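You operate a simulated robot arm through the tools that you are given. There is no shell and no other tool. Be economical: measure what you need, move in short steps, check, and stop when the job is done.

You are at the controls of a simulated two-armed robot. One attempt, no reset.

## Task
Wipe up the spill on the top of the white table with the cloth and put it back.

Only the result counts: the job must be done as asked and must still hold three seconds after the hand-in. Knocking over, shifting, dropping, spilling or breaking anything else fails it. Flat cloth is picked up by pressing the open fingertips on it (5 to 10 N) and closing them slowly along it; thin cloth reads only 2 to 8 mm in the jaws.

## Robot
Two 7-joint arms with two-finger parallel grippers on one trunk, on a base that drives. Base frame: it is fixed to the floor where the robot stands at the start and does not move with it; the origin is under the middle of the robot, x ahead of it, y to its left, z up. Readings come in mm, rad, newtons and seconds.
The left shoulder is at the start at [70, 163, 1070], the right one opposite. Payload 3.43 kg a hand.
The TCP of each hand is the grasp point between the finger pads, 34 mm short of the fingertips. In the tool frame z runs along the fingers and y along their closing line. The gripper opens to 128 mm. The fingers are 24 mm wide and 12 mm thick; the gripper's body (48 by 130 mm) begins 96 mm behind the TCP.
Orientation is that of the tool frame in the base frame, as a unit quaternion [w, x, y, z]. With the fingers straight down and closing along the base's y, the tool's x points along the base's -x, its y along +y and its z along -z.

## Interface
- The arms move only by the tool send_rows. It takes "left_targets", "right_targets" or both (then of equal length, played together; a hand with none holds still); each is a list of rows, each a list of 7 numbers: the turn, a rotation vector about the tool's x, y, z in rad, then the shift along the tool's x, y, z in cm, then the opening in per cent of the stroke, from 0 (shut) to 100 (fully open). In form: [[rx, ry, rz, x, y, z, grip], ...]. A call has 1 to 20 rows; each row shifts and turns the commanded pose from where the row before left it, along the tool's axes as they then stand. Rows are played at 5 a second. More than 50 mm and 0.15 rad between two rows, or a gripper value outside its range, and nothing of the call is played. A pose out of reach is approached as far as the arm can. The call stops where the force on the tool passes 40 N (or 10 N more than at its start, if that is more) or the arm is blocked; 0.2 s more then pass. Each finger travels about 153 mm/s and halts on what it meets, pressing with about 21 N; the grip force reading is that of the motor and also rises with nothing between the fingers. The clock runs only during rows and for 0.2 s after the last one: add rows that do not move to give the fingers time. It gives the time, the measured TCP pose, the force on the tool (base axes), the opening and the grip force at its end, in the units of the frame above (readings bear some noise).
- Cameras (640 x 400 px; columns grow to the right, rows downward): "scene" is now at [127.1, 32.3, 1287.9]; the picture's right is [0.37, -0.93, 0.00], its down [-0.62, -0.24, -0.75] and it looks along [0.70, 0.28, -0.66] (base axes); focal length 267 px, centre (320, 200). "left" rides on the left gripper at [76, 11, -160] in its tool frame; the picture's right is [-0.15, 0.99, 0.00], its down [-0.88, -0.13, -0.46] and it looks along [-0.45, -0.07, 0.89] (tool axes); focal length 234 px, centre (320, 200). "right" rides on the right gripper at [76, -11, -160] in its tool frame; the picture's right is [0.15, 0.99, 0.00], its down [-0.88, 0.13, -0.46] and it looks along [-0.45, 0.07, 0.89] (tool axes); focal length 234 px, centre (320, 200). There is no depth. A picture from a camera that has moved, and an enlarged one, comes with that camera's place and axes in the base frame and with its lens.
- grab_frame(camera): a new picture of that camera. It takes no simulated time.
- move_column(by): slides the trunk up (or, below 0, down) by that many mm; the arms and the scene camera ride with it, the base frame stays. It gives what a move gives, with no picture.
- drive_base(legs): drives the robot by 1 to 6 legs, each [ahead, left, turn to the left] in mm, mm and rad, along the robot's own axes; the way and the turn of a leg run together, so that a leg with both is an arc; at most 1500 mm and 3.142 rad a leg. The arms and the cameras ride along, it lands a little off, and it stops where it bumps. It gives what a move gives.
- aim_head(pan, tilt): turns the head with the scene camera to pan (to the left, within 1.501 rad either way) and tilt (down, from -0.506 to 1.204), counted from straight ahead of the robot. It gives what a move gives.
- inspect(camera, box): a new picture of the part [left, top, right, bottom] of that camera's present view, enlarged. It takes no simulated time.
- sign_off(): hands the job in; it is judged then, once.

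Go step by step. Nothing tells you exact positions but the pictures and the camera data: compare them with the known pose of the tool, close in by small moves and look again before you grip or let go. The budget is 120 turns and 92 pictures, counting those below and the enlarged ones. Unless the task says otherwise, let go and move clear before handing in, and close with one line.

The tools are called after ">>>" by a JSON object that holds its "api" and its "payload". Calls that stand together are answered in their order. send_rows: Moves the arms, as the interface text tells. Its arguments: {"type":"object","properties":{"left_targets":{"type":"array","items":{"type":"array","items":{"type":"number"}}},"right_targets":{"type":"array","items":{"type":"array","items":{"type":"number"}}}},"required":[]} The other tools are called the same way: move_column (by) slides the trunk up or down; drive_base (legs) drives the base; aim_head (pan, tilt) turns the head that bears the scene camera; grab_frame (camera) takes a picture; inspect (camera, box) takes an enlarged picture of a part of a camera's view; sign_off () hands the job in.

At the start:

```text
clock: 0.0
left_tool_pos: [491.7, 366.5, 975.9]
left_orientation: [0.0, 0.0, 1.0, 0.0]
left_ft_force: [-0.4, -0.4, 0.3]
left_opening: 127.9
left_grasp_force: 0.1
right_tool_pos: [699.0, -129.5, 987.3]
right_orientation: [0.001, 0.0, 1.0, 0.0]
right_ft_force: [-0.4, 0.1, 0.8]
right_opening: 127.9
right_grasp_force: 0.1
trunk travel left (down, up): [-550.0, 390.0]
robot x, y, heading: [1.2, -1.5, -0.002]
head pan, tilt: [0.377, 0.724]
```

scene: 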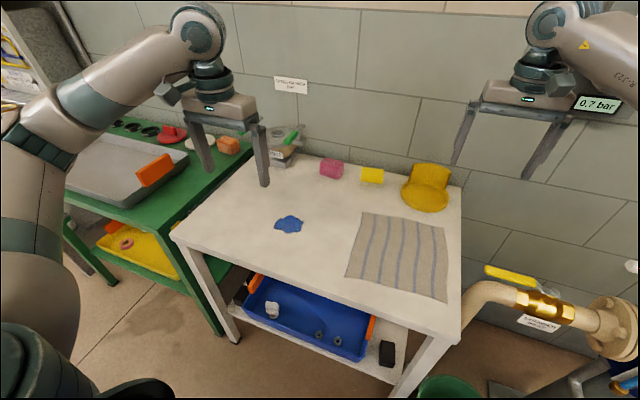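
right: 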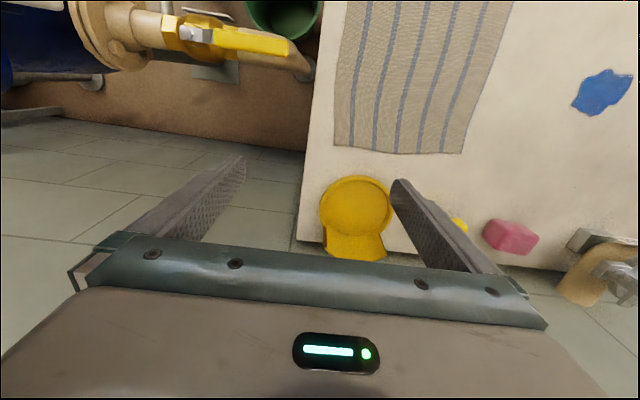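
left: 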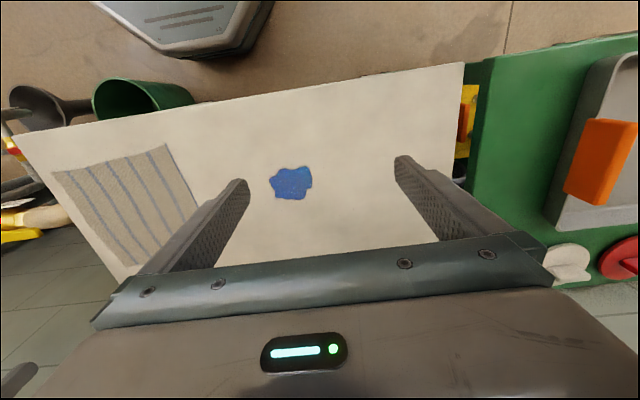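

I take the spill to be near (620, 332), and the cloth to be about 250 mm square, centred near (642, 2) with its left edge at y≈123 and its right edge at y≈-119. I plan to pinch both side edges with the two hands, slide the cloth taut over the spill and back, so I start by moving both hands above those edges.

>>> {"api": "send_rows", "payload": {"left_targets": [[0, 0, 0, -1.85, -3.51, 2.45, 31], [0, 0, 0, -1.85, -3.51, 2.45, 31], [0, 0, 0, -1.85, -3.51, 2.45, 31], [0, 0, 0, -1.85, -3.51, 2.45, 31], [0, 0, 0, -1.85, -3.51, 2.45, 31], [0, 0, 0, -1.85, -3.51, 2.45, 31], [0, 0, 0, -1.85, -3.51, 2.45, 31], [0, 0, 0, -1.85, -3.51, 2.45, 31], [0, 0, 0, 0, 0, 0, 31]], "right_targets": [[0, 0, 0, 0.675, 0.56, 2.59, 31], [0, 0, 0, 0.675, 0.56, 2.59, 31], [0, 0, 0, 0.675, 0.56, 2.59, 31], [0, 0, 0, 0.675, 0.56, 2.59, 31], [0, 0, 0, 0.675, 0.56, 2.59, 31], [0, 0, 0, 0.675, 0.56, 2.59, 31], [0, 0, 0, 0.675, 0.56, 2.59, 31], [0, 0, 0, 0.675, 0.56, 2.59, 31], [0, 0, 0, 0, 0, 0, 31]]}}

>>> {"api": "inspect", "payload": {"camera": "scene", "box": [240, 140, 480, 310]}}

>>> {"api": "grab_frame", "payload": {"camera": "left"}}

>>> {"api": "grab_frame", "payload": {"camera": "right"}}

```text
clock: 2.0
left_tool_pos: [639.3, 85.5, 779.6]
left_orientation: [0.0, 0.0, 1.0, -0.001]
left_ft_force: [-0.2, -1.0, 0.9]
left_opening: 39.6
left_grasp_force: 0.0
right_tool_pos: [643.1, -82.8, 780.3]
right_orientation: [0.0, 0.0, 1.0, 0.0]
right_ft_force: [0.7, 0.1, 0.4]
right_opening: 39.6
right_grasp_force: 0.1
trunk travel left (down, up): [-550.0, 390.0]
robot x, y, heading: [1.2, -1.8, -0.001]
head pan, tilt: [0.377, 0.724]
```

```text
2.35 times, centred on (360, 225) of scene
camera zoom: at [126.3, 33.1, 1288.0], right [0.37, -0.93, 0.0], down [-0.62, -0.24, -0.75], along [0.7, 0.28, -0.66], focal length 628 px, centre (226, 141)
```

zoom: 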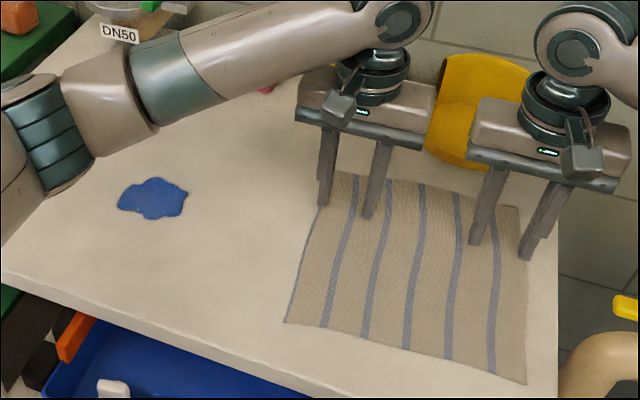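

```text
87 pictures are left
camera left: at [565.4, 97.4, 939.0], right [0.15, 0.99, 0.0], down [0.88, -0.13, 0.46], along [0.45, -0.07, -0.89], focal length 234 px, centre (320, 200)
```

left: 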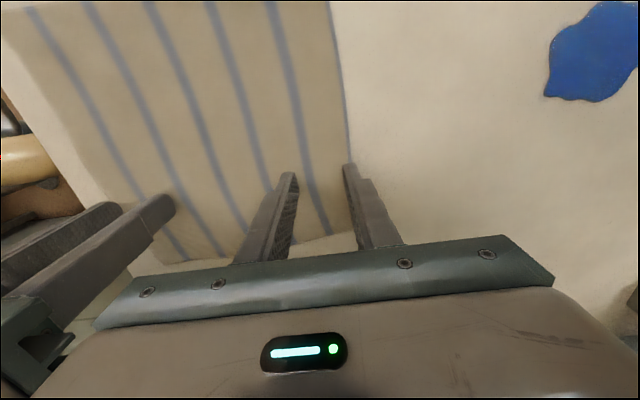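

```text
86 pictures are left
camera right: at [566.9, -94.6, 939.8], right [-0.15, 0.99, 0.0], down [0.88, 0.13, 0.46], along [0.45, 0.07, -0.89], focal length 234 px, centre (320, 200)
```

right: 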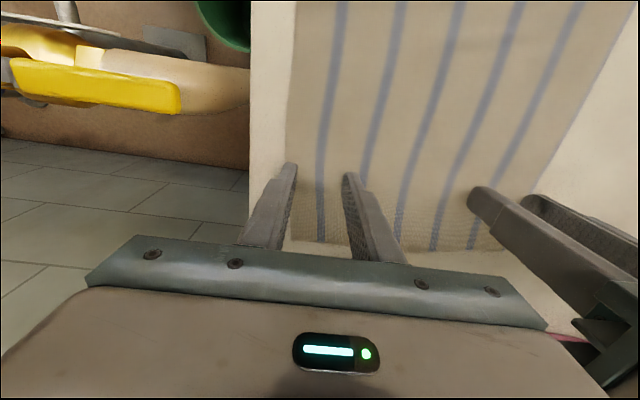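

The left cloth edge is at y≈114 and the right one at y≈-117. I narrow both openings to 25 mm, shift the left hand slightly inward and go down close to the table.

>>> {"api": "send_rows", "payload": {"left_targets": [[0, 0, 0, 0, -0.3, 1.5, 20], [0, 0, 0, 0, 0, 1.5, 20], [0, 0, 0, 0, 0, 1.2, 20], [0, 0, 0, 0, 0, 0.7, 20], [0, 0, 0, 0, 0, 0.3, 20], [0, 0, 0, 0, 0, 0, 20]], "right_targets": [[0, 0, 0, 0, 0, 1.5, 20], [0, 0, 0, 0, 0, 1.5, 20], [0, 0, 0, 0, 0, 1.2, 20], [0, 0, 0, 0, 0, 0.7, 20], [0, 0, 0, 0, 0, 0.3, 20], [0, 0, 0, 0, 0, 0, 20]]}}

>>> {"api": "grab_frame", "payload": {"camera": "left"}}

>>> {"api": "grab_frame", "payload": {"camera": "right"}}

```text
clock: 2.5
left_tool_pos: [642.6, 83.9, 776.6]
left_orientation: [0.01, -0.001, 1.0, -0.003]
left_ft_force: [-4.3, 2.8, 24.8]
left_opening: 0.3
left_grasp_force: 20.8
right_tool_pos: [646.6, -82.3, 775.9]
right_orientation: [0.009, 0.0, 1.0, 0.003]
right_ft_force: [-5.2, -1.7, 26.7]
right_opening: 26.3
right_grasp_force: 0.4
trunk travel left (down, up): [-550.0, 390.0]
robot x, y, heading: [1.3, -1.2, -0.0]
head pan, tilt: [0.377, 0.724]
stopped in row 2 (left hand): the force on the tool passed its limit (the readings are from after the stop); the commanded pose is now the measured one
```

```text
85 pictures are left
camera left: at [565.5, 95.7, 933.8], right [0.14, 0.99, 0.0], down [0.87, -0.12, 0.47], along [0.47, -0.07, -0.88], focal length 234 px, centre (320, 200)
```

left: 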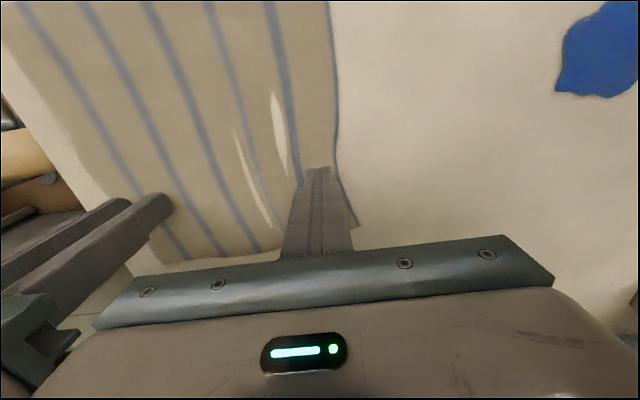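

```text
84 pictures are left
camera right: at [566.9, -94.8, 933.8], right [-0.15, 0.99, 0.0], down [0.87, 0.13, 0.47], along [0.47, 0.07, -0.88], focal length 234 px, centre (320, 200)
```

right: 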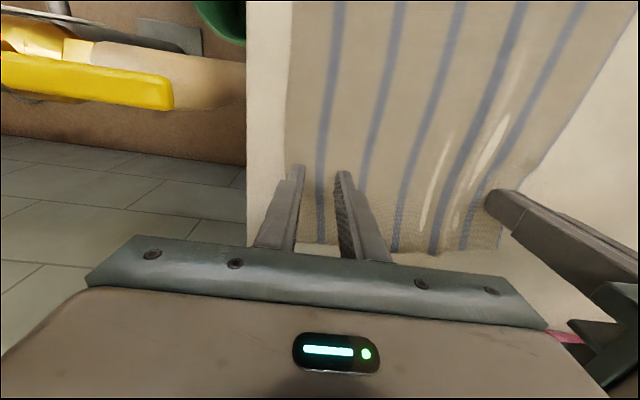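

The fingertips met the cloth with the TCP at z≈777, so the table top is at about 743 rather than 691. Rescaled, the spill is near (577, 306) and the cloth centre near (598, 5). I lift, straighten, reopen and move back to the mid-edges.

>>> {"api": "send_rows", "payload": {"left_targets": [[0, 0.02, 0, 0, 0, -1.5, 20], [0, 0, 0, 1.5, 0, -1, 20], [0, 0, 0, 1.5, 0, 0, 20], [0, 0, 0, 1.4, 0, 0, 20], [0, 0, 0, 0, 0, 0, 20], [0, 0, 0, 0, 0, 0, 20]], "right_targets": [[0, 0.018, 0, 0, 0, -1.5, 20], [0, 0, 0, 1.5, 0, -1, 20], [0, 0, 0, 1.5, 0, 0, 20], [0, 0, 0, 1.4, 0, 0, 20], [0, 0, 0, 0, 0, 0, 20], [0, 0, 0, 0, 0, 0, 20]]}}

>>> {"api": "grab_frame", "payload": {"camera": "left"}}

>>> {"api": "grab_frame", "payload": {"camera": "right"}}

>>> {"api": "inspect", "payload": {"camera": "scene", "box": [240, 140, 480, 310]}}

```text
clock: 3.9
left_tool_pos: [599.4, 82.6, 794.6]
left_orientation: [-0.003, -0.002, 1.0, -0.002]
left_ft_force: [-0.4, 1.0, 0.1]
left_opening: 25.5
left_grasp_force: 0.1
right_tool_pos: [603.5, -84.4, 795.0]
right_orientation: [-0.003, 0.001, 1.0, 0.002]
right_ft_force: [0.4, -0.5, 0.4]
right_opening: 25.6
right_grasp_force: 0.2
trunk travel left (down, up): [-550.0, 390.0]
robot x, y, heading: [-3.9, -1.3, 0.005]
head pan, tilt: [0.377, 0.724]
```

```text
83 pictures are left
camera left: at [526.6, 95.0, 954.6], right [0.14, 0.99, 0.0], down [0.88, -0.13, 0.45], along [0.44, -0.07, -0.89], focal length 234 px, centre (320, 200)
```

left: 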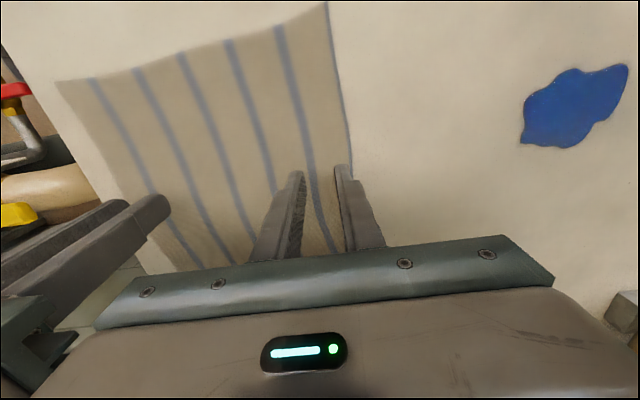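

```text
82 pictures are left
camera right: at [527.9, -95.7, 955.0], right [-0.14, 0.99, 0.01], down [0.88, 0.13, 0.45], along [0.45, 0.07, -0.89], focal length 234 px, centre (320, 200)
```

right: 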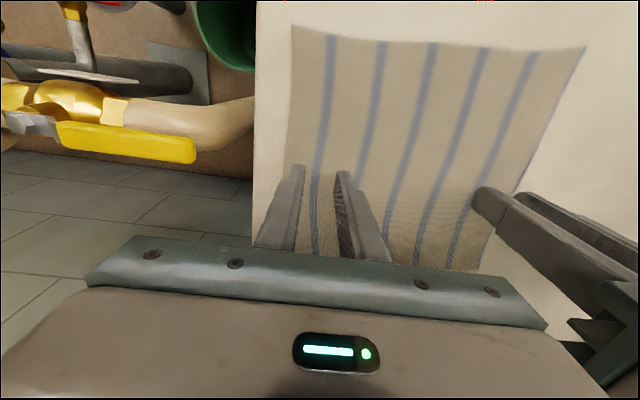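

```text
2.35 times, centred on (360, 225) of scene
camera zoom: at [126.9, 32.2, 1287.9], right [0.37, -0.93, 0.0], down [-0.62, -0.24, -0.75], along [0.7, 0.28, -0.66], focal length 628 px, centre (226, 141)
```

zoom: 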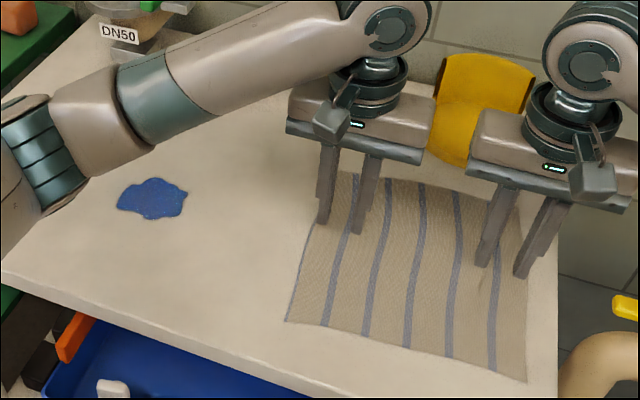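

The cloth lies undisturbed. I shift the left hand in slightly and lower both until the tips just about touch, in fine steps.

>>> {"api": "send_rows", "payload": {"left_targets": [[0, -0.005, 0, 0, -0.8, 0.4, 20], [0, 0, 0, 0, 0, 0.6, 20], [0, 0, 0, 0, 0, 0.4, 20], [0, 0, 0, 0, 0, 0.1, 20], [0, 0, 0, 0, 0, 0.1, 20], [0, 0, 0, 0, 0, 0, 20]], "right_targets": [[0, -0.005, 0, 0, 0.5, 0.4, 20], [0, 0, 0, 0, 0, 0.6, 20], [0, 0, 0, 0, 0, 0.4, 20], [0, 0, 0, 0, 0, 0.1, 20], [0, 0, 0, 0, 0, 0.1, 20], [0, 0, 0, 0, 0, 0, 20]]}}

```text
clock: 5.3
left_tool_pos: [600.3, 74.9, 777.3]
left_orientation: [-0.002, -0.002, 1.0, -0.002]
left_ft_force: [0.9, -0.2, 0.4]
left_opening: 25.7
left_grasp_force: 0.1
right_tool_pos: [604.2, -78.5, 778.8]
right_orientation: [0.0, 0.002, 1.0, 0.001]
right_ft_force: [0.6, 0.2, 0.1]
right_opening: 25.9
right_grasp_force: 0.0
trunk travel left (down, up): [-550.0, 390.0]
robot x, y, heading: [2.6, 2.5, 0.001]
head pan, tilt: [0.377, 0.724]
```

>>> {"api": "send_rows", "payload": {"left_targets": [[0, 0, 0, 0, 0, 0.1, 20], [0, 0, 0, 0, 0, 0.1, 20], [0, 0, 0, 0, 0, 0, 20]], "right_targets": [[0, 0, 0, 0, 0, 0.1, 20], [0, 0, 0, 0, 0, 0.1, 20], [0, 0, 0, 0, 0, 0, 20]]}}

```text
clock: 6.1
left_tool_pos: [601.2, 74.1, 775.9]
left_orientation: [-0.002, -0.001, 1.0, -0.002]
left_ft_force: [0.1, 0.4, -0.1]
left_opening: 25.7
left_grasp_force: 0.1
right_tool_pos: [603.3, -78.7, 775.4]
right_orientation: [0.0, 0.001, 1.0, 0.002]
right_ft_force: [-0.3, -0.1, 0.1]
right_opening: 25.8
right_grasp_force: 0.1
trunk travel left (down, up): [-550.0, 390.0]
robot x, y, heading: [2.3, -1.0, 0.002]
head pan, tilt: [0.377, 0.724]
```

The tips haven't touched yet, so I continue down in 1 mm steps.

>>> {"api": "send_rows", "payload": {"left_targets": [[0, 0, 0, 0, 0, 0.1, 20], [0, 0, 0, 0, 0, 0.1, 20], [0, 0, 0, 0, 0, 0, 20]], "right_targets": [[0, 0, 0, 0, 0, 0.1, 20], [0, 0, 0, 0, 0, 0.1, 20], [0, 0, 0, 0, 0, 0, 20]]}}

```text
clock: 6.9
left_tool_pos: [600.2, 75.2, 774.8]
left_orientation: [-0.001, -0.002, 1.0, -0.001]
left_ft_force: [0.9, 0.3, 6.3]
left_opening: 25.6
left_grasp_force: 0.0
right_tool_pos: [602.3, -78.7, 775.4]
right_orientation: [0.0, 0.001, 1.0, 0.003]
right_ft_force: [1.1, -0.9, 8.8]
right_opening: 26.0
right_grasp_force: 0.1
trunk travel left (down, up): [-550.0, 390.0]
robot x, y, heading: [1.5, -1.3, -0.002]
head pan, tilt: [0.377, 0.724]
```

Both hands now press with 6–9 N, so I close the fingers slowly.

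>>> {"api": "send_rows", "payload": {"left_targets": [[0, 0, 0, 0, 0, 0, 18], [0, 0, 0, 0, 0, 0, 16], [0, 0, 0, 0, 0, 0, 14], [0, 0, 0, 0, 0, 0, 12], [0, 0, 0, 0, 0, 0, 10], [0, 0, 0, 0, 0, 0, 8], [0, 0, 0, 0, 0, 0, 6], [0, 0, 0, 0, 0, 0, 4], [0, 0, 0, 0, 0, 0, 2], [0, 0, 0, 0, 0, 0, 0], [0, 0, 0, 0, 0, 0, 0]], "right_targets": [[0, 0, 0, 0, 0, 0, 18], [0, 0, 0, 0, 0, 0, 16], [0, 0, 0, 0, 0, 0, 14], [0, 0, 0, 0, 0, 0, 12], [0, 0, 0, 0, 0, 0, 10], [0, 0, 0, 0, 0, 0, 8], [0, 0, 0, 0, 0, 0, 6], [0, 0, 0, 0, 0, 0, 4], [0, 0, 0, 0, 0, 0, 2], [0, 0, 0, 0, 0, 0, 0], [0, 0, 0, 0, 0, 0, 0]]}}

>>> {"api": "grab_frame", "payload": {"camera": "left"}}

>>> {"api": "grab_frame", "payload": {"camera": "right"}}

```text
clock: 9.3
left_tool_pos: [599.0, 74.3, 775.4]
left_orientation: [-0.002, -0.002, 1.0, -0.001]
left_ft_force: [-0.5, 0.6, 7.2]
left_opening: 0.0
left_grasp_force: 20.9
right_tool_pos: [602.4, -79.0, 776.0]
right_orientation: [0.0, 0.001, 1.0, 0.001]
right_ft_force: [0.3, -1.2, 10.2]
right_opening: 0.0
right_grasp_force: 21.3
trunk travel left (down, up): [-550.0, 390.0]
robot x, y, heading: [1.8, 1.8, -0.001]
head pan, tilt: [0.377, 0.724]
```

```text
80 pictures are left
camera left: at [524.9, 87.1, 935.4], right [0.14, 0.99, 0.0], down [0.88, -0.13, 0.46], along [0.45, -0.07, -0.89], focal length 234 px, centre (320, 200)
```

left: 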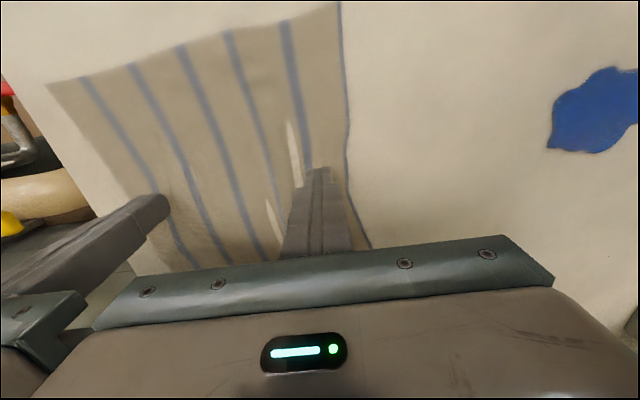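

```text
79 pictures are left
camera right: at [526.3, -90.6, 935.1], right [-0.14, 0.99, 0.0], down [0.88, 0.13, 0.46], along [0.45, 0.07, -0.89], focal length 234 px, centre (320, 200)
```

right: 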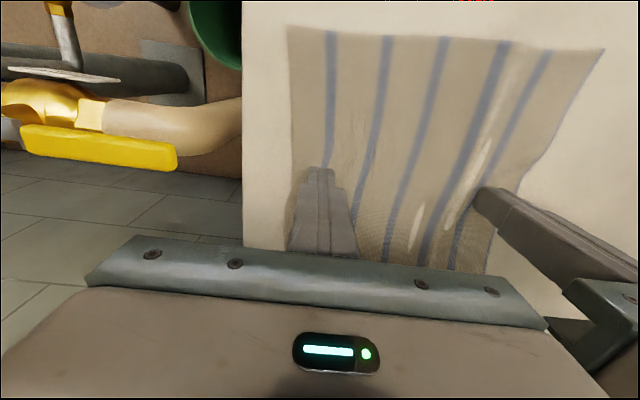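

The readings say 0 mm, so the grip may have missed even though the left edge has been pulled in. I lift both hands 20 mm to see whether they hold anything.

>>> {"api": "send_rows", "payload": {"left_targets": [[0, 0, 0, 0, 0, -0.5, 0], [0, 0, 0, 0, 0, -0.5, 0], [0, 0, 0, 0, 0, -0.5, 0], [0, 0, 0, 0, 0, -0.5, 0]], "right_targets": [[0, 0, 0, 0, 0, -0.5, 0], [0, 0, 0, 0, 0, -0.5, 0], [0, 0, 0, 0, 0, -0.5, 0], [0, 0, 0, 0, 0, -0.5, 0]]}}

>>> {"api": "grab_frame", "payload": {"camera": "left"}}

>>> {"api": "grab_frame", "payload": {"camera": "right"}}

```text
clock: 10.3
left_tool_pos: [600.3, 73.4, 794.6]
left_orientation: [-0.002, -0.002, 1.0, -0.002]
left_ft_force: [-0.3, -0.9, 0.3]
left_opening: 0.0
left_grasp_force: 21.6
right_tool_pos: [603.1, -78.9, 794.4]
right_orientation: [-0.001, 0.001, 1.0, 0.002]
right_ft_force: [0.1, -1.0, -0.4]
right_opening: 0.1
right_grasp_force: 21.0
trunk travel left (down, up): [-550.0, 390.0]
robot x, y, heading: [-1.0, -0.2, -0.003]
head pan, tilt: [0.377, 0.724]
```

```text
78 pictures are left
camera left: at [526.3, 86.9, 954.5], right [0.14, 0.99, 0.0], down [0.88, -0.13, 0.45], along [0.45, -0.07, -0.89], focal length 234 px, centre (320, 200)
```

left: 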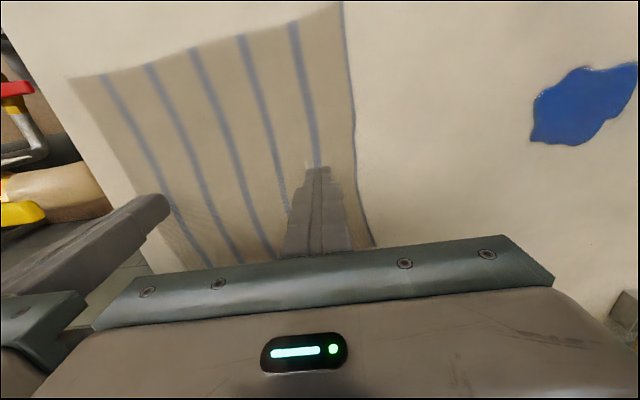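

```text
77 pictures are left
camera right: at [527.4, -90.7, 954.4], right [-0.14, 0.99, 0.0], down [0.88, 0.13, 0.46], along [0.45, 0.07, -0.89], focal length 234 px, centre (320, 200)
```

right: 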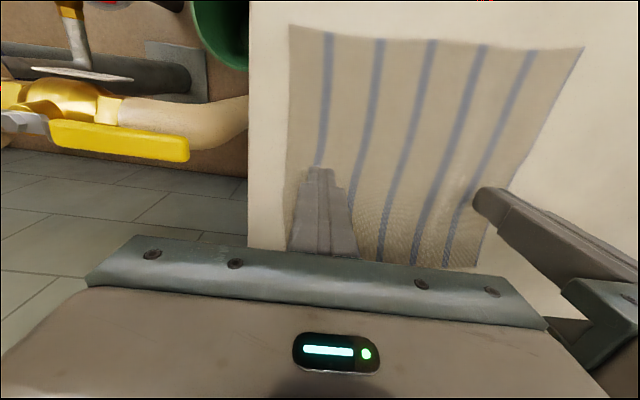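

Neither hand held anything; the cloth slipped out and sprang flat again. I need a wider starting gap for a bigger fold, so I move the right hand clear and test the left with a 64 mm opening centred at y≈58.

>>> {"api": "send_rows", "payload": {"left_targets": [[0, 0, 0, 0, 0, -0.5, 50], [0, 0, 0, 0, -0.8, 0, 50], [0, 0, 0, 0, -0.8, 0, 50], [0, 0, 0, 0, 0, 0.8, 50], [0, 0, 0, 0, 0, 0.9, 50], [0, 0, 0, 0, 0, 0.5, 50], [0, 0, 0, 0, 0, 0.1, 50], [0, 0, 0, 0, 0, 0, 50]], "right_targets": [[0, 0, 0, 0, -2, -3, 20], [0, 0, 0, 0, -3, -3, 20], [0, 0, 0, 0, -3, -3, 20], [0, 0, 0, 0, 0, -3, 20], [0, 0, 0, 0, 0, 0, 20], [0, 0, 0, 0, 0, 0, 20], [0, 0, 0, 0, 0, 0, 20], [0, 0, 0, 0, 0, 0, 20]]}}

>>> {"api": "grab_frame", "payload": {"camera": "left"}}

```text
clock: 12.1
left_tool_pos: [600.0, 58.1, 777.1]
left_orientation: [-0.001, -0.003, 1.0, -0.001]
left_ft_force: [-0.3, 0.1, 0.1]
left_opening: 64.4
left_grasp_force: 0.1
right_tool_pos: [604.1, -159.8, 915.7]
right_orientation: [-0.001, 0.001, 1.0, 0.002]
right_ft_force: [0.4, 0.4, 0.7]
right_opening: 25.5
right_grasp_force: 0.0
trunk travel left (down, up): [-550.0, 390.0]
robot x, y, heading: [-1.5, -1.9, 0.003]
head pan, tilt: [0.377, 0.724]
```

```text
76 pictures are left
camera left: at [526.0, 70.8, 936.1], right [0.14, 0.99, 0.0], down [0.88, -0.13, 0.45], along [0.45, -0.07, -0.89], focal length 234 px, centre (320, 200)
```

left: 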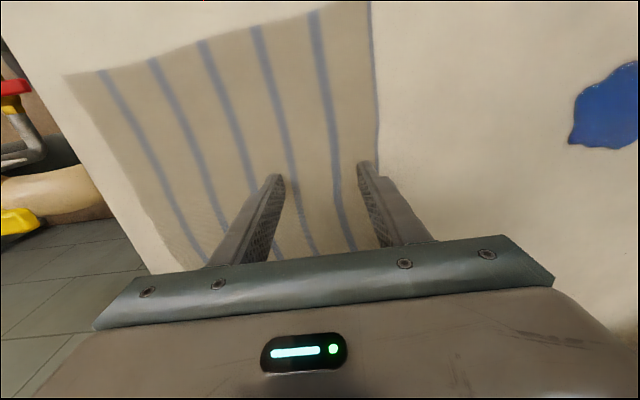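

The fingers are on the cloth, just inside its left edge. I press down a few mm and read the force.

>>> {"api": "send_rows", "payload": {"left_targets": [[0, 0, 0, 0, 0, 0.1, 50], [0, 0, 0, 0, 0, 0.1, 50], [0, 0, 0, 0, 0, 0.1, 50], [0, 0, 0, 0, 0, 0, 50]]}}

```text
clock: 13.1
left_tool_pos: [599.8, 58.8, 774.9]
left_orientation: [0.001, -0.002, 1.0, -0.002]
left_ft_force: [3.9, 0.4, 21.3]
left_opening: 64.2
left_grasp_force: 0.1
right_tool_pos: [602.5, -161.1, 916.3]
right_orientation: [0.0, 0.0, 1.0, 0.003]
right_ft_force: [-0.5, -0.1, -0.2]
right_opening: 25.5
right_grasp_force: 0.1
trunk travel left (down, up): [-550.0, 390.0]
robot x, y, heading: [0.3, 0.1, 0.0]
head pan, tilt: [0.377, 0.724]
```

21 N is too much, so I ease up 1.5 mm and then close slowly.

>>> {"api": "send_rows", "payload": {"left_targets": [[0, 0, 0, 0, 0, -0.14, 50], [0, 0, 0, 0, 0, 0, 48], [0, 0, 0, 0, 0, 0, 45], [0, 0, 0, 0, 0, 0, 42], [0, 0, 0, 0, 0, 0, 39], [0, 0, 0, 0, 0, 0, 36], [0, 0, 0, 0, 0, 0, 33], [0, 0, 0, 0, 0, 0, 30], [0, 0, 0, 0, 0, 0, 27], [0, 0, 0, 0, 0, 0, 24]]}}

>>> {"api": "grab_frame", "payload": {"camera": "left"}}

```text
clock: 15.3
left_tool_pos: [600.9, 58.1, 775.9]
left_orientation: [-0.001, -0.001, 1.0, -0.001]
left_ft_force: [0.6, -0.7, 11.6]
left_opening: 29.7
left_grasp_force: 0.0
right_tool_pos: [603.7, -160.3, 915.8]
right_orientation: [0.0, 0.001, 1.0, 0.002]
right_ft_force: [-0.6, -0.2, -0.5]
right_opening: 25.4
right_grasp_force: 0.1
trunk travel left (down, up): [-550.0, 390.0]
robot x, y, heading: [4.3, -0.1, -0.002]
head pan, tilt: [0.377, 0.724]
```

```text
75 pictures are left
camera left: at [525.5, 70.5, 935.5], right [0.14, 0.99, 0.0], down [0.88, -0.13, 0.45], along [0.45, -0.07, -0.89], focal length 234 px, centre (320, 200)
```

left: 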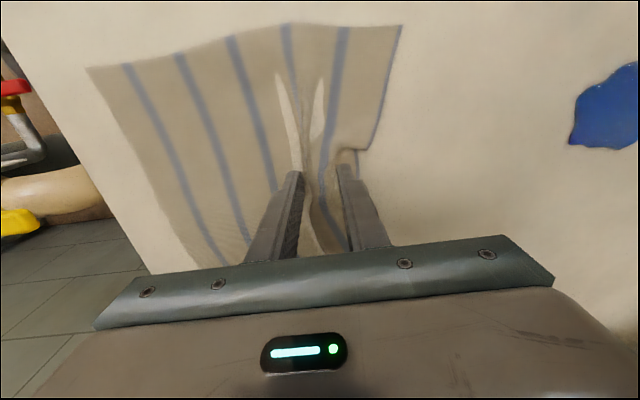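

A fold is rising between the fingers, so I keep closing slowly.

>>> {"api": "send_rows", "payload": {"left_targets": [[0, 0, 0, 0, 0, 0, 21], [0, 0, 0, 0, 0, 0, 18], [0, 0, 0, 0, 0, 0, 15], [0, 0, 0, 0, 0, 0, 12], [0, 0, 0, 0, 0, 0, 9], [0, 0, 0, 0, 0, 0, 6], [0, 0, 0, 0, 0, 0, 3], [0, 0, 0, 0, 0, 0, 0], [0, 0, 0, 0, 0, 0, 0], [0, 0, 0, 0, 0, 0, 0]]}}

>>> {"api": "grab_frame", "payload": {"camera": "left"}}

>>> {"api": "inspect", "payload": {"camera": "scene", "box": [240, 140, 480, 310]}}

```text
clock: 17.5
left_tool_pos: [599.5, 57.3, 774.6]
left_orientation: [0.0, -0.003, 1.0, -0.002]
left_ft_force: [0.0, 0.5, 9.7]
left_opening: 2.7
left_grasp_force: 21.7
right_tool_pos: [603.9, -160.4, 915.9]
right_orientation: [0.0, 0.001, 1.0, 0.002]
right_ft_force: [0.1, -0.5, 0.1]
right_opening: 25.5
right_grasp_force: 0.0
trunk travel left (down, up): [-550.0, 390.0]
robot x, y, heading: [1.7, -0.3, -0.001]
head pan, tilt: [0.377, 0.724]
```

```text
74 pictures are left
camera left: at [525.6, 71.0, 935.5], right [0.14, 0.99, 0.0], down [0.88, -0.13, 0.45], along [0.45, -0.07, -0.89], focal length 234 px, centre (320, 200)
```

left: 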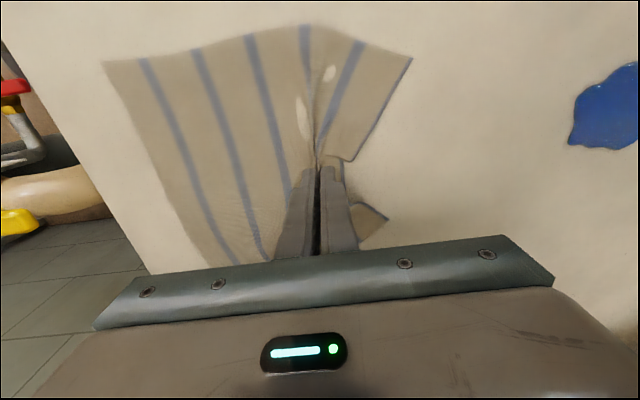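

```text
2.35 times, centred on (360, 225) of scene
camera zoom: at [126.1, 32.2, 1288.0], right [0.37, -0.93, 0.0], down [-0.62, -0.24, -0.75], along [0.7, 0.28, -0.66], focal length 628 px, centre (226, 141)
```

zoom: 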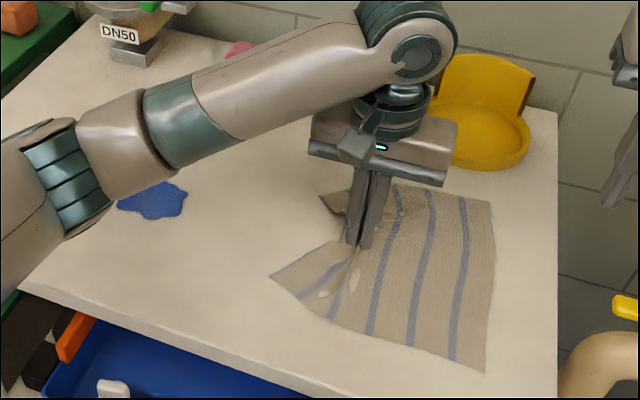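

The left hand holds the cloth (2.7 mm). I drag it along the table across the spill, easing toward x≈580 and relieving the pressure a touch.

>>> {"api": "send_rows", "payload": {"left_targets": [[0, 0, 0, 0, 0.5, -0.05, 0], [0, 0, 0, 0.1, 2, 0, 0], [0, 0, 0, 0.15, 2, 0, 0], [0, 0, 0, 0.15, 2, 0, 0], [0, 0, 0, 0.15, 2, 0, 0], [0, 0, 0, 0.15, 2, 0, 0], [0, 0, 0, 0.15, 2, 0, 0], [0, 0, 0, 0.15, 2, 0, 0], [0, 0, 0, 0.15, 2, 0, 0], [0, 0, 0, 0.15, 2, 0, 0], [0, 0, 0, 0.15, 2, 0, 0], [0, 0, 0, 0, 0, 0, 0]]}}

>>> {"api": "grab_frame", "payload": {"camera": "left"}}

>>> {"api": "grab_frame", "payload": {"camera": "scene"}}

```text
clock: 20.1
left_tool_pos: [586.4, 263.2, 775.3]
left_orientation: [-0.001, -0.002, 1.0, -0.002]
left_ft_force: [0.2, -1.5, 6.8]
left_opening: 2.9
left_grasp_force: 20.9
right_tool_pos: [603.9, -159.4, 915.0]
right_orientation: [-0.001, 0.0, 1.0, 0.003]
right_ft_force: [-0.3, 0.3, -0.3]
right_opening: 25.5
right_grasp_force: 0.2
trunk travel left (down, up): [-550.0, 390.0]
robot x, y, heading: [5.6, 1.1, -0.0]
head pan, tilt: [0.377, 0.724]
```

```text
72 pictures are left
camera left: at [511.2, 275.5, 935.6], right [0.14, 0.99, 0.0], down [0.88, -0.13, 0.45], along [0.45, -0.07, -0.89], focal length 234 px, centre (320, 200)
```

left: 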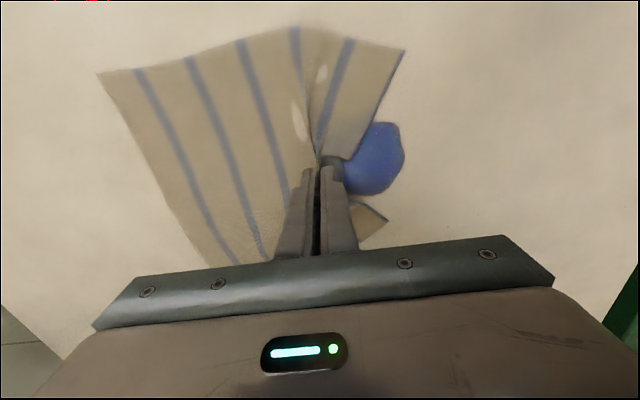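

```text
71 pictures are left
camera scene: at [126.7, 31.6, 1288.0], right [0.37, -0.93, 0.0], down [-0.62, -0.24, -0.75], along [0.7, 0.28, -0.66], focal length 267 px, centre (320, 200)
```

scene: 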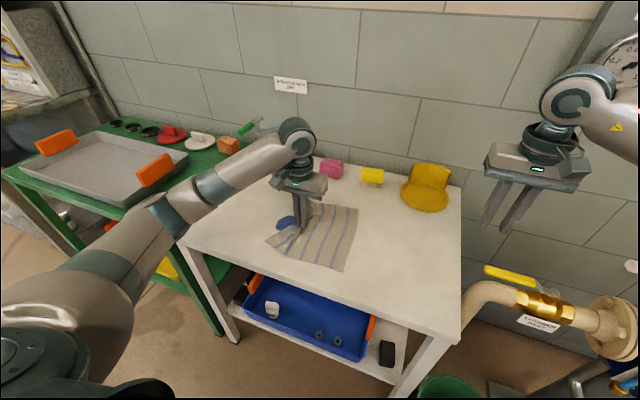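

The cloth follows well and the spill is right ahead, centred near (578, 310). I continue across it.

>>> {"api": "send_rows", "payload": {"left_targets": [[0, 0, 0, 0.2, 1.8, 0, 0], [0, 0, 0, 0.2, 1.8, 0, 0], [0, 0, 0, 0.2, 1.8, 0, 0], [0, 0, 0, 0, 1.8, 0, 0], [0, 0, 0, 0, 1.8, 0, 0], [0, 0, 0, 0, 1.8, 0, 0], [0, 0, 0, 0, 1.8, 0, 0], [0, 0, 0, 0, 1.8, 0, 0], [0, 0, 0, 0, 0, 0, 0]]}}

>>> {"api": "grab_frame", "payload": {"camera": "left"}}

>>> {"api": "inspect", "payload": {"camera": "scene", "box": [200, 140, 440, 310]}}

```text
clock: 22.1
left_tool_pos: [577.9, 408.0, 775.7]
left_orientation: [-0.001, -0.002, 1.0, -0.001]
left_ft_force: [-0.5, -3.7, 8.8]
left_opening: 2.9
left_grasp_force: 21.3
right_tool_pos: [602.8, -160.6, 916.9]
right_orientation: [-0.001, 0.001, 1.0, 0.002]
right_ft_force: [-0.4, 0.2, 0.4]
right_opening: 25.5
right_grasp_force: 0.1
trunk travel left (down, up): [-550.0, 390.0]
robot x, y, heading: [0.8, -1.6, -0.002]
head pan, tilt: [0.377, 0.724]
```

```text
70 pictures are left
camera left: at [503.6, 420.4, 935.6], right [0.14, 0.99, 0.0], down [0.88, -0.13, 0.45], along [0.45, -0.07, -0.89], focal length 234 px, centre (320, 200)
```

left: 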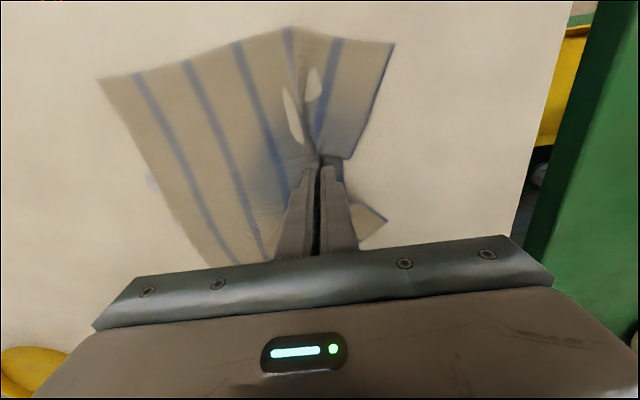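

```text
2.35 times, centred on (320, 225) of scene
camera zoom: at [126.3, 31.2, 1288.0], right [0.37, -0.93, 0.0], down [-0.62, -0.24, -0.75], along [0.7, 0.28, -0.66], focal length 628 px, centre (320, 141)
```

zoom: 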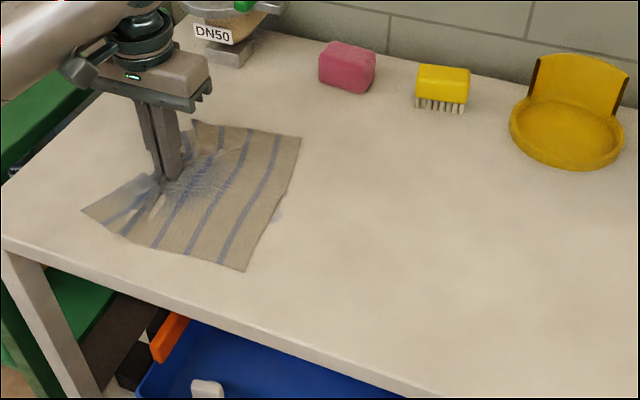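

Most of the spill is soaked up, with a faint residue near (567, 261). I lift the cloth to see what is left beneath it.

>>> {"api": "send_rows", "payload": {"left_targets": [[0, 0, 0, 0, 0, -2, 0], [0, 0, 0, 0, 0, -3, 0], [0, 0, 0, 0, 0, -4, 0], [0, 0, 0, 0, 0, -4, 0], [0, 0, 0, 0, 0, -4, 0], [0, 0, 0, 0, 0, -4, 0], [0, 0, 0, 0, 0, 0, 0]]}}

>>> {"api": "inspect", "payload": {"camera": "scene", "box": [200, 140, 440, 310]}}

>>> {"api": "grab_frame", "payload": {"camera": "left"}}

```text
clock: 23.7
left_tool_pos: [579.5, 407.9, 983.4]
left_orientation: [-0.001, -0.001, 1.0, -0.002]
left_ft_force: [0.4, 0.0, -0.4]
left_opening: 3.0
left_grasp_force: 20.9
right_tool_pos: [604.1, -160.4, 913.5]
right_orientation: [-0.002, 0.001, 1.0, 0.002]
right_ft_force: [0.4, -0.3, 0.1]
right_opening: 25.7
right_grasp_force: 0.2
trunk travel left (down, up): [-550.0, 390.0]
robot x, y, heading: [4.3, 1.5, -0.001]
head pan, tilt: [0.377, 0.724]
```

```text
2.35 times, centred on (320, 225) of scene
camera zoom: at [127.7, 32.8, 1287.8], right [0.37, -0.93, 0.0], down [-0.62, -0.24, -0.75], along [0.7, 0.28, -0.66], focal length 628 px, centre (320, 141)
```

zoom: 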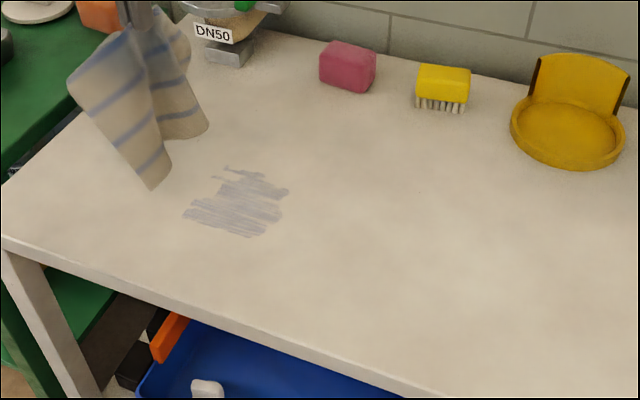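

```text
67 pictures are left
camera left: at [505.4, 421.2, 1143.6], right [0.14, 0.99, 0.0], down [0.88, -0.13, 0.45], along [0.45, -0.07, -0.89], focal length 234 px, centre (320, 200)
```

left: 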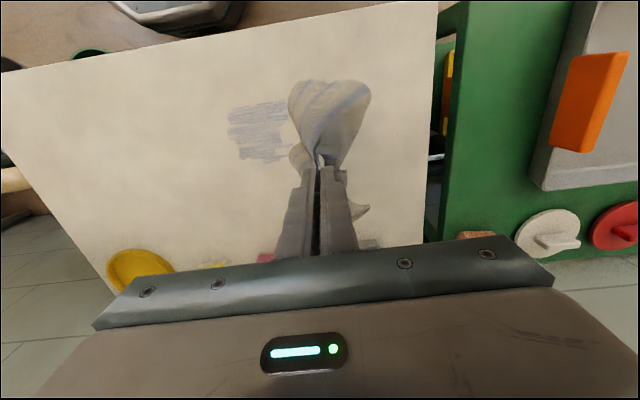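

A thin streaky film remains over x≈525–615, y≈262–365, so I need more passes. I carry the cloth back to the right, lay it down moving left so that it trails, and wipe again at x≈550.

>>> {"api": "send_rows", "payload": {"left_targets": [[0, 0, 0, 0.42, -4.26, 0, 0], [0, 0, 0, 0.42, -4.26, 0, 0], [0, 0, 0, 0.42, -4.26, 0, 0], [0, 0, 0, 0.42, -4.26, 0, 0], [0, 0, 0, 0.42, -4.26, 0, 0], [0, 0, 0, 0.42, -4.26, 0, 0], [0, 0, 0, 0.42, -4.26, 0, 0], [0, 0, 0, 0, 0, 0, 0], [0, 0, 0, 0, 1.0, 2.5, 0], [0, 0, 0, 0, 1.4, 2.5, 0], [0, 0, 0, 0, 1.5, 2.5, 0], [0, 0, 0, 0, 1.5, 2.5, 0], [0, 0, 0, 0, 1.5, 2.5, 0], [0, 0, 0, 0, 1.5, 2.5, 0], [0, 0, 0, 0, 1.5, 2.5, 0], [0, 0, 0, 0, 1.5, 2.5, 0], [0, 0, 0, 0, 0.4, 0.4, 0], [0, 0, 0, 0, 0, 0, 0]]}}

>>> {"api": "grab_frame", "payload": {"camera": "left"}}

```text
clock: 27.5
left_tool_pos: [550.5, 227.9, 780.8]
left_orientation: [0.0, -0.002, 1.0, -0.001]
left_ft_force: [-0.7, -0.6, 1.2]
left_opening: 2.9
left_grasp_force: 21.4
right_tool_pos: [603.8, -160.4, 914.9]
right_orientation: [-0.002, 0.001, 1.0, 0.002]
right_ft_force: [0.7, -0.3, 0.2]
right_opening: 25.8
right_grasp_force: 0.1
trunk travel left (down, up): [-550.0, 390.0]
robot x, y, heading: [-1.7, 2.3, 0.001]
head pan, tilt: [0.377, 0.724]
```

```text
66 pictures are left
camera left: at [475.5, 239.9, 940.8], right [0.14, 0.99, 0.0], down [0.88, -0.13, 0.45], along [0.45, -0.07, -0.89], focal length 234 px, centre (320, 200)
```

left: 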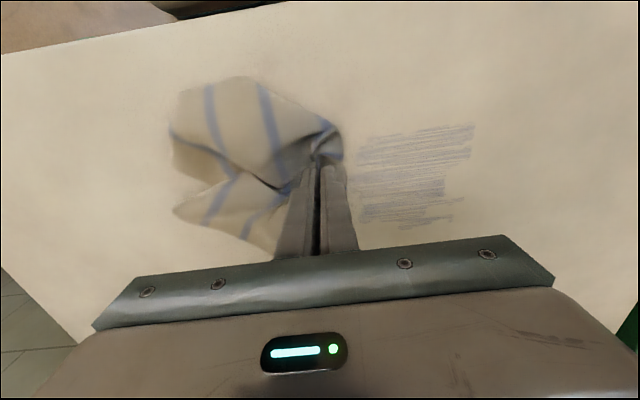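

The cloth trails neatly to the right of the hand, with the film just to its left. I press down gently and wipe leftward.

>>> {"api": "send_rows", "payload": {"left_targets": [[0, 0, 0, 0, 0.8, 0.4, 0], [0, 0, 0, 0, 0.8, 0.15, 0], [0, 0, 0, 0, 1.0, 0, 0], [0, 0, 0, 0, 1.5, 0, 0], [0, 0, 0, 0, 1.5, 0, 0], [0, 0, 0, 0, 1.5, 0, 0], [0, 0, 0, 0, 1.5, 0, 0], [0, 0, 0, 0, 1.5, 0, 0], [0, 0, 0, 0, 1.5, 0, 0], [0, 0, 0, 0, 1.5, 0, 0], [0, 0, 0, 0, 1.5, 0, 0], [0, 0, 0, 0, 1.5, 0, 0], [0, 0, 0, 0, 1.5, 0, 0], [0, 0, 0, 0, 0, 0, 0]]}}

>>> {"api": "grab_frame", "payload": {"camera": "left"}}

>>> {"api": "inspect", "payload": {"camera": "scene", "box": [200, 140, 440, 310]}}

```text
clock: 30.5
left_tool_pos: [548.0, 401.6, 776.8]
left_orientation: [0.0, -0.001, 1.0, -0.001]
left_ft_force: [-0.1, -5.2, 27.7]
left_opening: 3.3
left_grasp_force: 20.7
right_tool_pos: [602.7, -161.4, 916.7]
right_orientation: [0.0, 0.0, 1.0, 0.003]
right_ft_force: [-0.1, -0.6, -0.6]
right_opening: 25.4
right_grasp_force: 0.1
trunk travel left (down, up): [-550.0, 390.0]
robot x, y, heading: [3.7, 0.4, -0.004]
head pan, tilt: [0.377, 0.724]
```

```text
65 pictures are left
camera left: at [473.8, 414.1, 937.2], right [0.14, 0.99, 0.0], down [0.88, -0.13, 0.46], along [0.45, -0.07, -0.89], focal length 234 px, centre (320, 200)
```

left: 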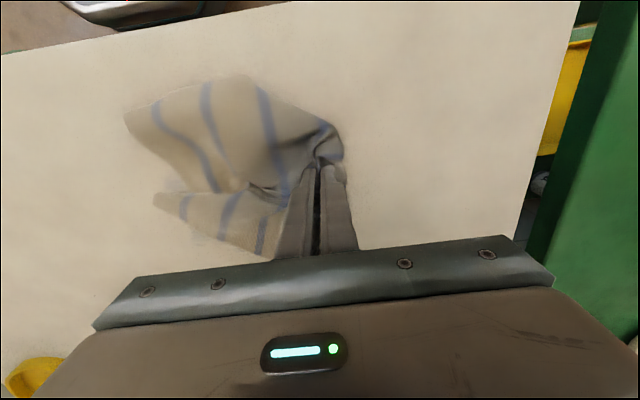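

```text
2.35 times, centred on (320, 225) of scene
camera zoom: at [124.8, 29.8, 1288.3], right [0.37, -0.93, 0.0], down [-0.61, -0.24, -0.75], along [0.7, 0.28, -0.66], focal length 628 px, centre (320, 141)
```

zoom: 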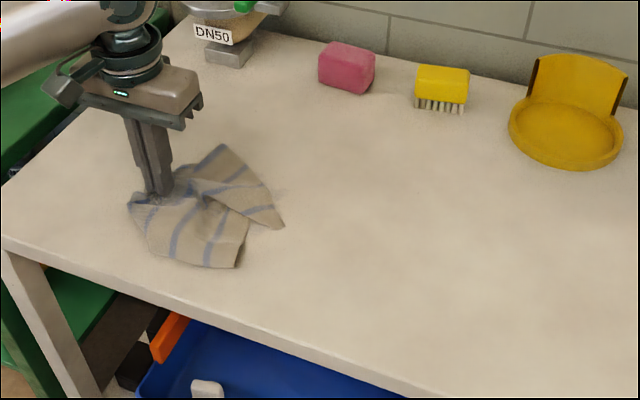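

Much cleaner already. I lift again to check for remnants.

>>> {"api": "send_rows", "payload": {"left_targets": [[0, 0, 0, 0, 0, -2, 0], [0, 0, 0, 0, 0, -3, 0], [0, 0, 0, 0, 0, -4, 0], [0, 0, 0, 0, 0, -4, 0], [0, 0, 0, 0, 0, -4, 0], [0, 0, 0, 0, 0, -3.6, 0], [0, 0, 0, 0, 0, 0, 0]]}}

>>> {"api": "inspect", "payload": {"camera": "scene", "box": [240, 170, 360, 255]}}

```text
clock: 32.1
left_tool_pos: [549.8, 404.2, 980.8]
left_orientation: [-0.002, -0.002, 1.0, -0.001]
left_ft_force: [0.5, 1.3, -0.2]
left_opening: 2.7
left_grasp_force: 21.4
right_tool_pos: [604.3, -158.4, 914.8]
right_orientation: [-0.001, 0.001, 1.0, 0.001]
right_ft_force: [0.0, -0.2, -0.5]
right_opening: 25.6
right_grasp_force: 0.0
trunk travel left (down, up): [-550.0, 390.0]
robot x, y, heading: [0.1, 4.2, -0.004]
head pan, tilt: [0.377, 0.724]
```

```text
4.71 times, centred on (300, 212) of scene
camera zoom: at [127.6, 32.8, 1287.8], right [0.37, -0.93, 0.0], down [-0.62, -0.24, -0.75], along [0.7, 0.28, -0.66], focal length 1257 px, centre (414, 141)
```

zoom: 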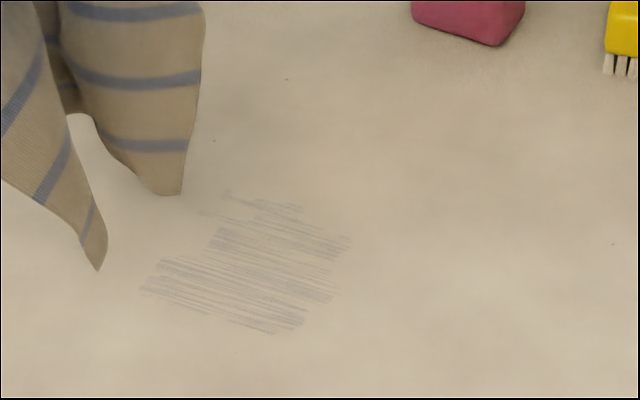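

The film fades evenly with each pass. I repeat the same pass at x≈575.

>>> {"api": "send_rows", "payload": {"left_targets": [[0, 0, 0, -0.36, -4.26, 0, 0], [0, 0, 0, -0.36, -4.26, 0, 0], [0, 0, 0, -0.36, -4.26, 0, 0], [0, 0, 0, -0.36, -4.26, 0, 0], [0, 0, 0, -0.36, -4.26, 0, 0], [0, 0, 0, -0.36, -4.26, 0, 0], [0, 0, 0, -0.36, -4.26, 0, 0], [0, 0, 0, 0, 0, 0, 0], [0, 0, 0, 0, 1.0, 2.5, 0], [0, 0, 0, 0, 1.4, 2.5, 0], [0, 0, 0, 0, 1.5, 2.5, 0], [0, 0, 0, 0, 1.5, 2.5, 0], [0, 0, 0, 0, 1.5, 2.5, 0], [0, 0, 0, 0, 1.5, 2.5, 0], [0, 0, 0, 0, 1.5, 2.5, 0], [0, 0, 0, 0, 1.5, 2.5, 0], [0, 0, 0, 0, 0.4, 0.4, 0], [0, 0, 0, 0, 0, 0, 0]]}}

>>> {"api": "send_rows", "payload": {"left_targets": [[0, 0, 0, 0, 0.8, 0.3, 0], [0, 0, 0, 0, 0.8, 0.08, 0], [0, 0, 0, 0, 1.0, 0, 0], [0, 0, 0, 0, 1.5, 0, 0], [0, 0, 0, 0, 1.5, 0, 0], [0, 0, 0, 0, 1.5, 0, 0], [0, 0, 0, 0, 1.5, 0, 0], [0, 0, 0, 0, 1.5, 0, 0], [0, 0, 0, 0, 1.5, 0, 0], [0, 0, 0, 0, 1.5, 0, 0], [0, 0, 0, 0, 1.5, 0, 0], [0, 0, 0, 0, 1.5, 0, 0], [0, 0, 0, 0, 1.5, 0, 0], [0, 0, 0, 0, 0, 0, 0]]}}

>>> {"api": "inspect", "payload": {"camera": "scene", "box": [200, 140, 440, 310]}}

```text
clock: 35.9
left_tool_pos: [574.6, 222.3, 775.9]
left_orientation: [0.0, -0.002, 1.0, -0.002]
left_ft_force: [-0.3, -0.9, 6.1]
left_opening: 3.1
left_grasp_force: 21.2
right_tool_pos: [603.2, -160.9, 915.0]
right_orientation: [-0.001, 0.0, 1.0, 0.002]
right_ft_force: [0.1, 0.7, 0.1]
right_opening: 25.5
right_grasp_force: 0.0
trunk travel left (down, up): [-550.0, 390.0]
robot x, y, heading: [0.5, 0.4, 0.002]
head pan, tilt: [0.377, 0.724]
```

```text
clock: 37.4
left_tool_pos: [575.8, 301.9, 776.3]
left_orientation: [0.003, -0.001, 1.0, -0.003]
left_ft_force: [-3.7, -2.0, 22.3]
left_opening: 2.9
left_grasp_force: 21.1
right_tool_pos: [602.2, -159.4, 915.8]
right_orientation: [0.0, 0.001, 1.0, 0.003]
right_ft_force: [0.3, -1.0, 0.6]
right_opening: 25.7
right_grasp_force: 0.0
trunk travel left (down, up): [-550.0, 390.0]
robot x, y, heading: [-4.5, -1.1, -0.006]
head pan, tilt: [0.377, 0.724]
stopped in row 7 (left hand): the force on the tool passed its limit (the readings are from after the stop); the commanded pose is now the measured one
```

```text
2.35 times, centred on (320, 225) of scene
camera zoom: at [125.7, 32.0, 1287.7], right [0.37, -0.93, 0.0], down [-0.61, -0.24, -0.75], along [0.7, 0.28, -0.66], focal length 628 px, centre (320, 141)
```

zoom: 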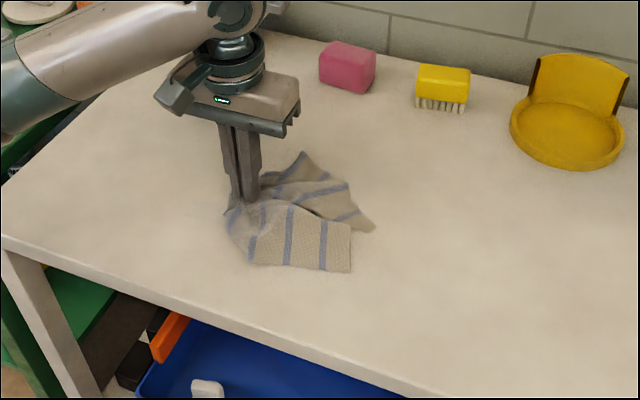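

Pressing too hard stopped it. I ease up 1.5 mm and finish the stroke.

>>> {"api": "send_rows", "payload": {"left_targets": [[0, 0.006, 0, 0, 0.5, -0.15, 0], [0, 0, 0, 0, 1.5, 0, 0], [0, 0, 0, 0, 1.5, 0, 0], [0, 0, 0, 0, 1.5, 0, 0], [0, 0, 0, 0, 1.5, 0, 0], [0, 0, 0, 0, 1.5, 0, 0], [0, 0, 0, 0, 1.5, 0, 0], [0, 0, 0, 0, 1.5, 0, 0], [0, 0, 0, 0, 0, 0, 0]]}}

>>> {"api": "send_rows", "payload": {"left_targets": [[0, 0, 0, 0, 0, -2, 0], [0, 0, 0, 0, 0, -3, 0], [0, 0, 0, 0, 0, -4, 0], [0, 0, 0, 0, 0, -4, 0], [0, 0, 0, 0, 0, -4, 0], [0, 0, 0, 0, 0, -3.4, 0], [0, 0, 0, 0, 0, 0, 0]]}}

>>> {"api": "inspect", "payload": {"camera": "scene", "box": [240, 170, 360, 255]}}

```text
clock: 39.4
left_tool_pos: [573.0, 412.6, 778.2]
left_orientation: [-0.002, -0.002, 1.0, -0.002]
left_ft_force: [-0.4, -3.8, 18.0]
left_opening: 2.7
left_grasp_force: 21.3
right_tool_pos: [603.2, -160.8, 916.1]
right_orientation: [0.0, 0.001, 1.0, 0.002]
right_ft_force: [-0.4, 0.5, 0.2]
right_opening: 25.5
right_grasp_force: 0.0
trunk travel left (down, up): [-550.0, 390.0]
robot x, y, heading: [-1.0, -0.7, -0.003]
head pan, tilt: [0.377, 0.724]
```

```text
clock: 41.0
left_tool_pos: [575.1, 413.0, 979.3]
left_orientation: [-0.003, -0.001, 1.0, -0.002]
left_ft_force: [0.4, 0.3, -0.4]
left_opening: 2.9
left_grasp_force: 21.1
right_tool_pos: [605.6, -160.7, 913.8]
right_orientation: [-0.001, 0.001, 1.0, 0.002]
right_ft_force: [-0.1, -0.3, -0.5]
right_opening: 25.7
right_grasp_force: 0.1
trunk travel left (down, up): [-550.0, 390.0]
robot x, y, heading: [-0.3, 0.3, -0.004]
head pan, tilt: [0.377, 0.724]
```

```text
4.71 times, centred on (300, 212) of scene
camera zoom: at [127.7, 32.6, 1287.8], right [0.37, -0.93, 0.0], down [-0.62, -0.24, -0.75], along [0.7, 0.28, -0.66], focal length 1257 px, centre (414, 141)
```

zoom: 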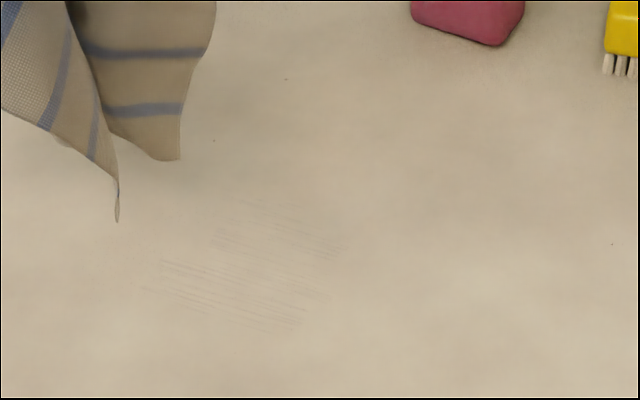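

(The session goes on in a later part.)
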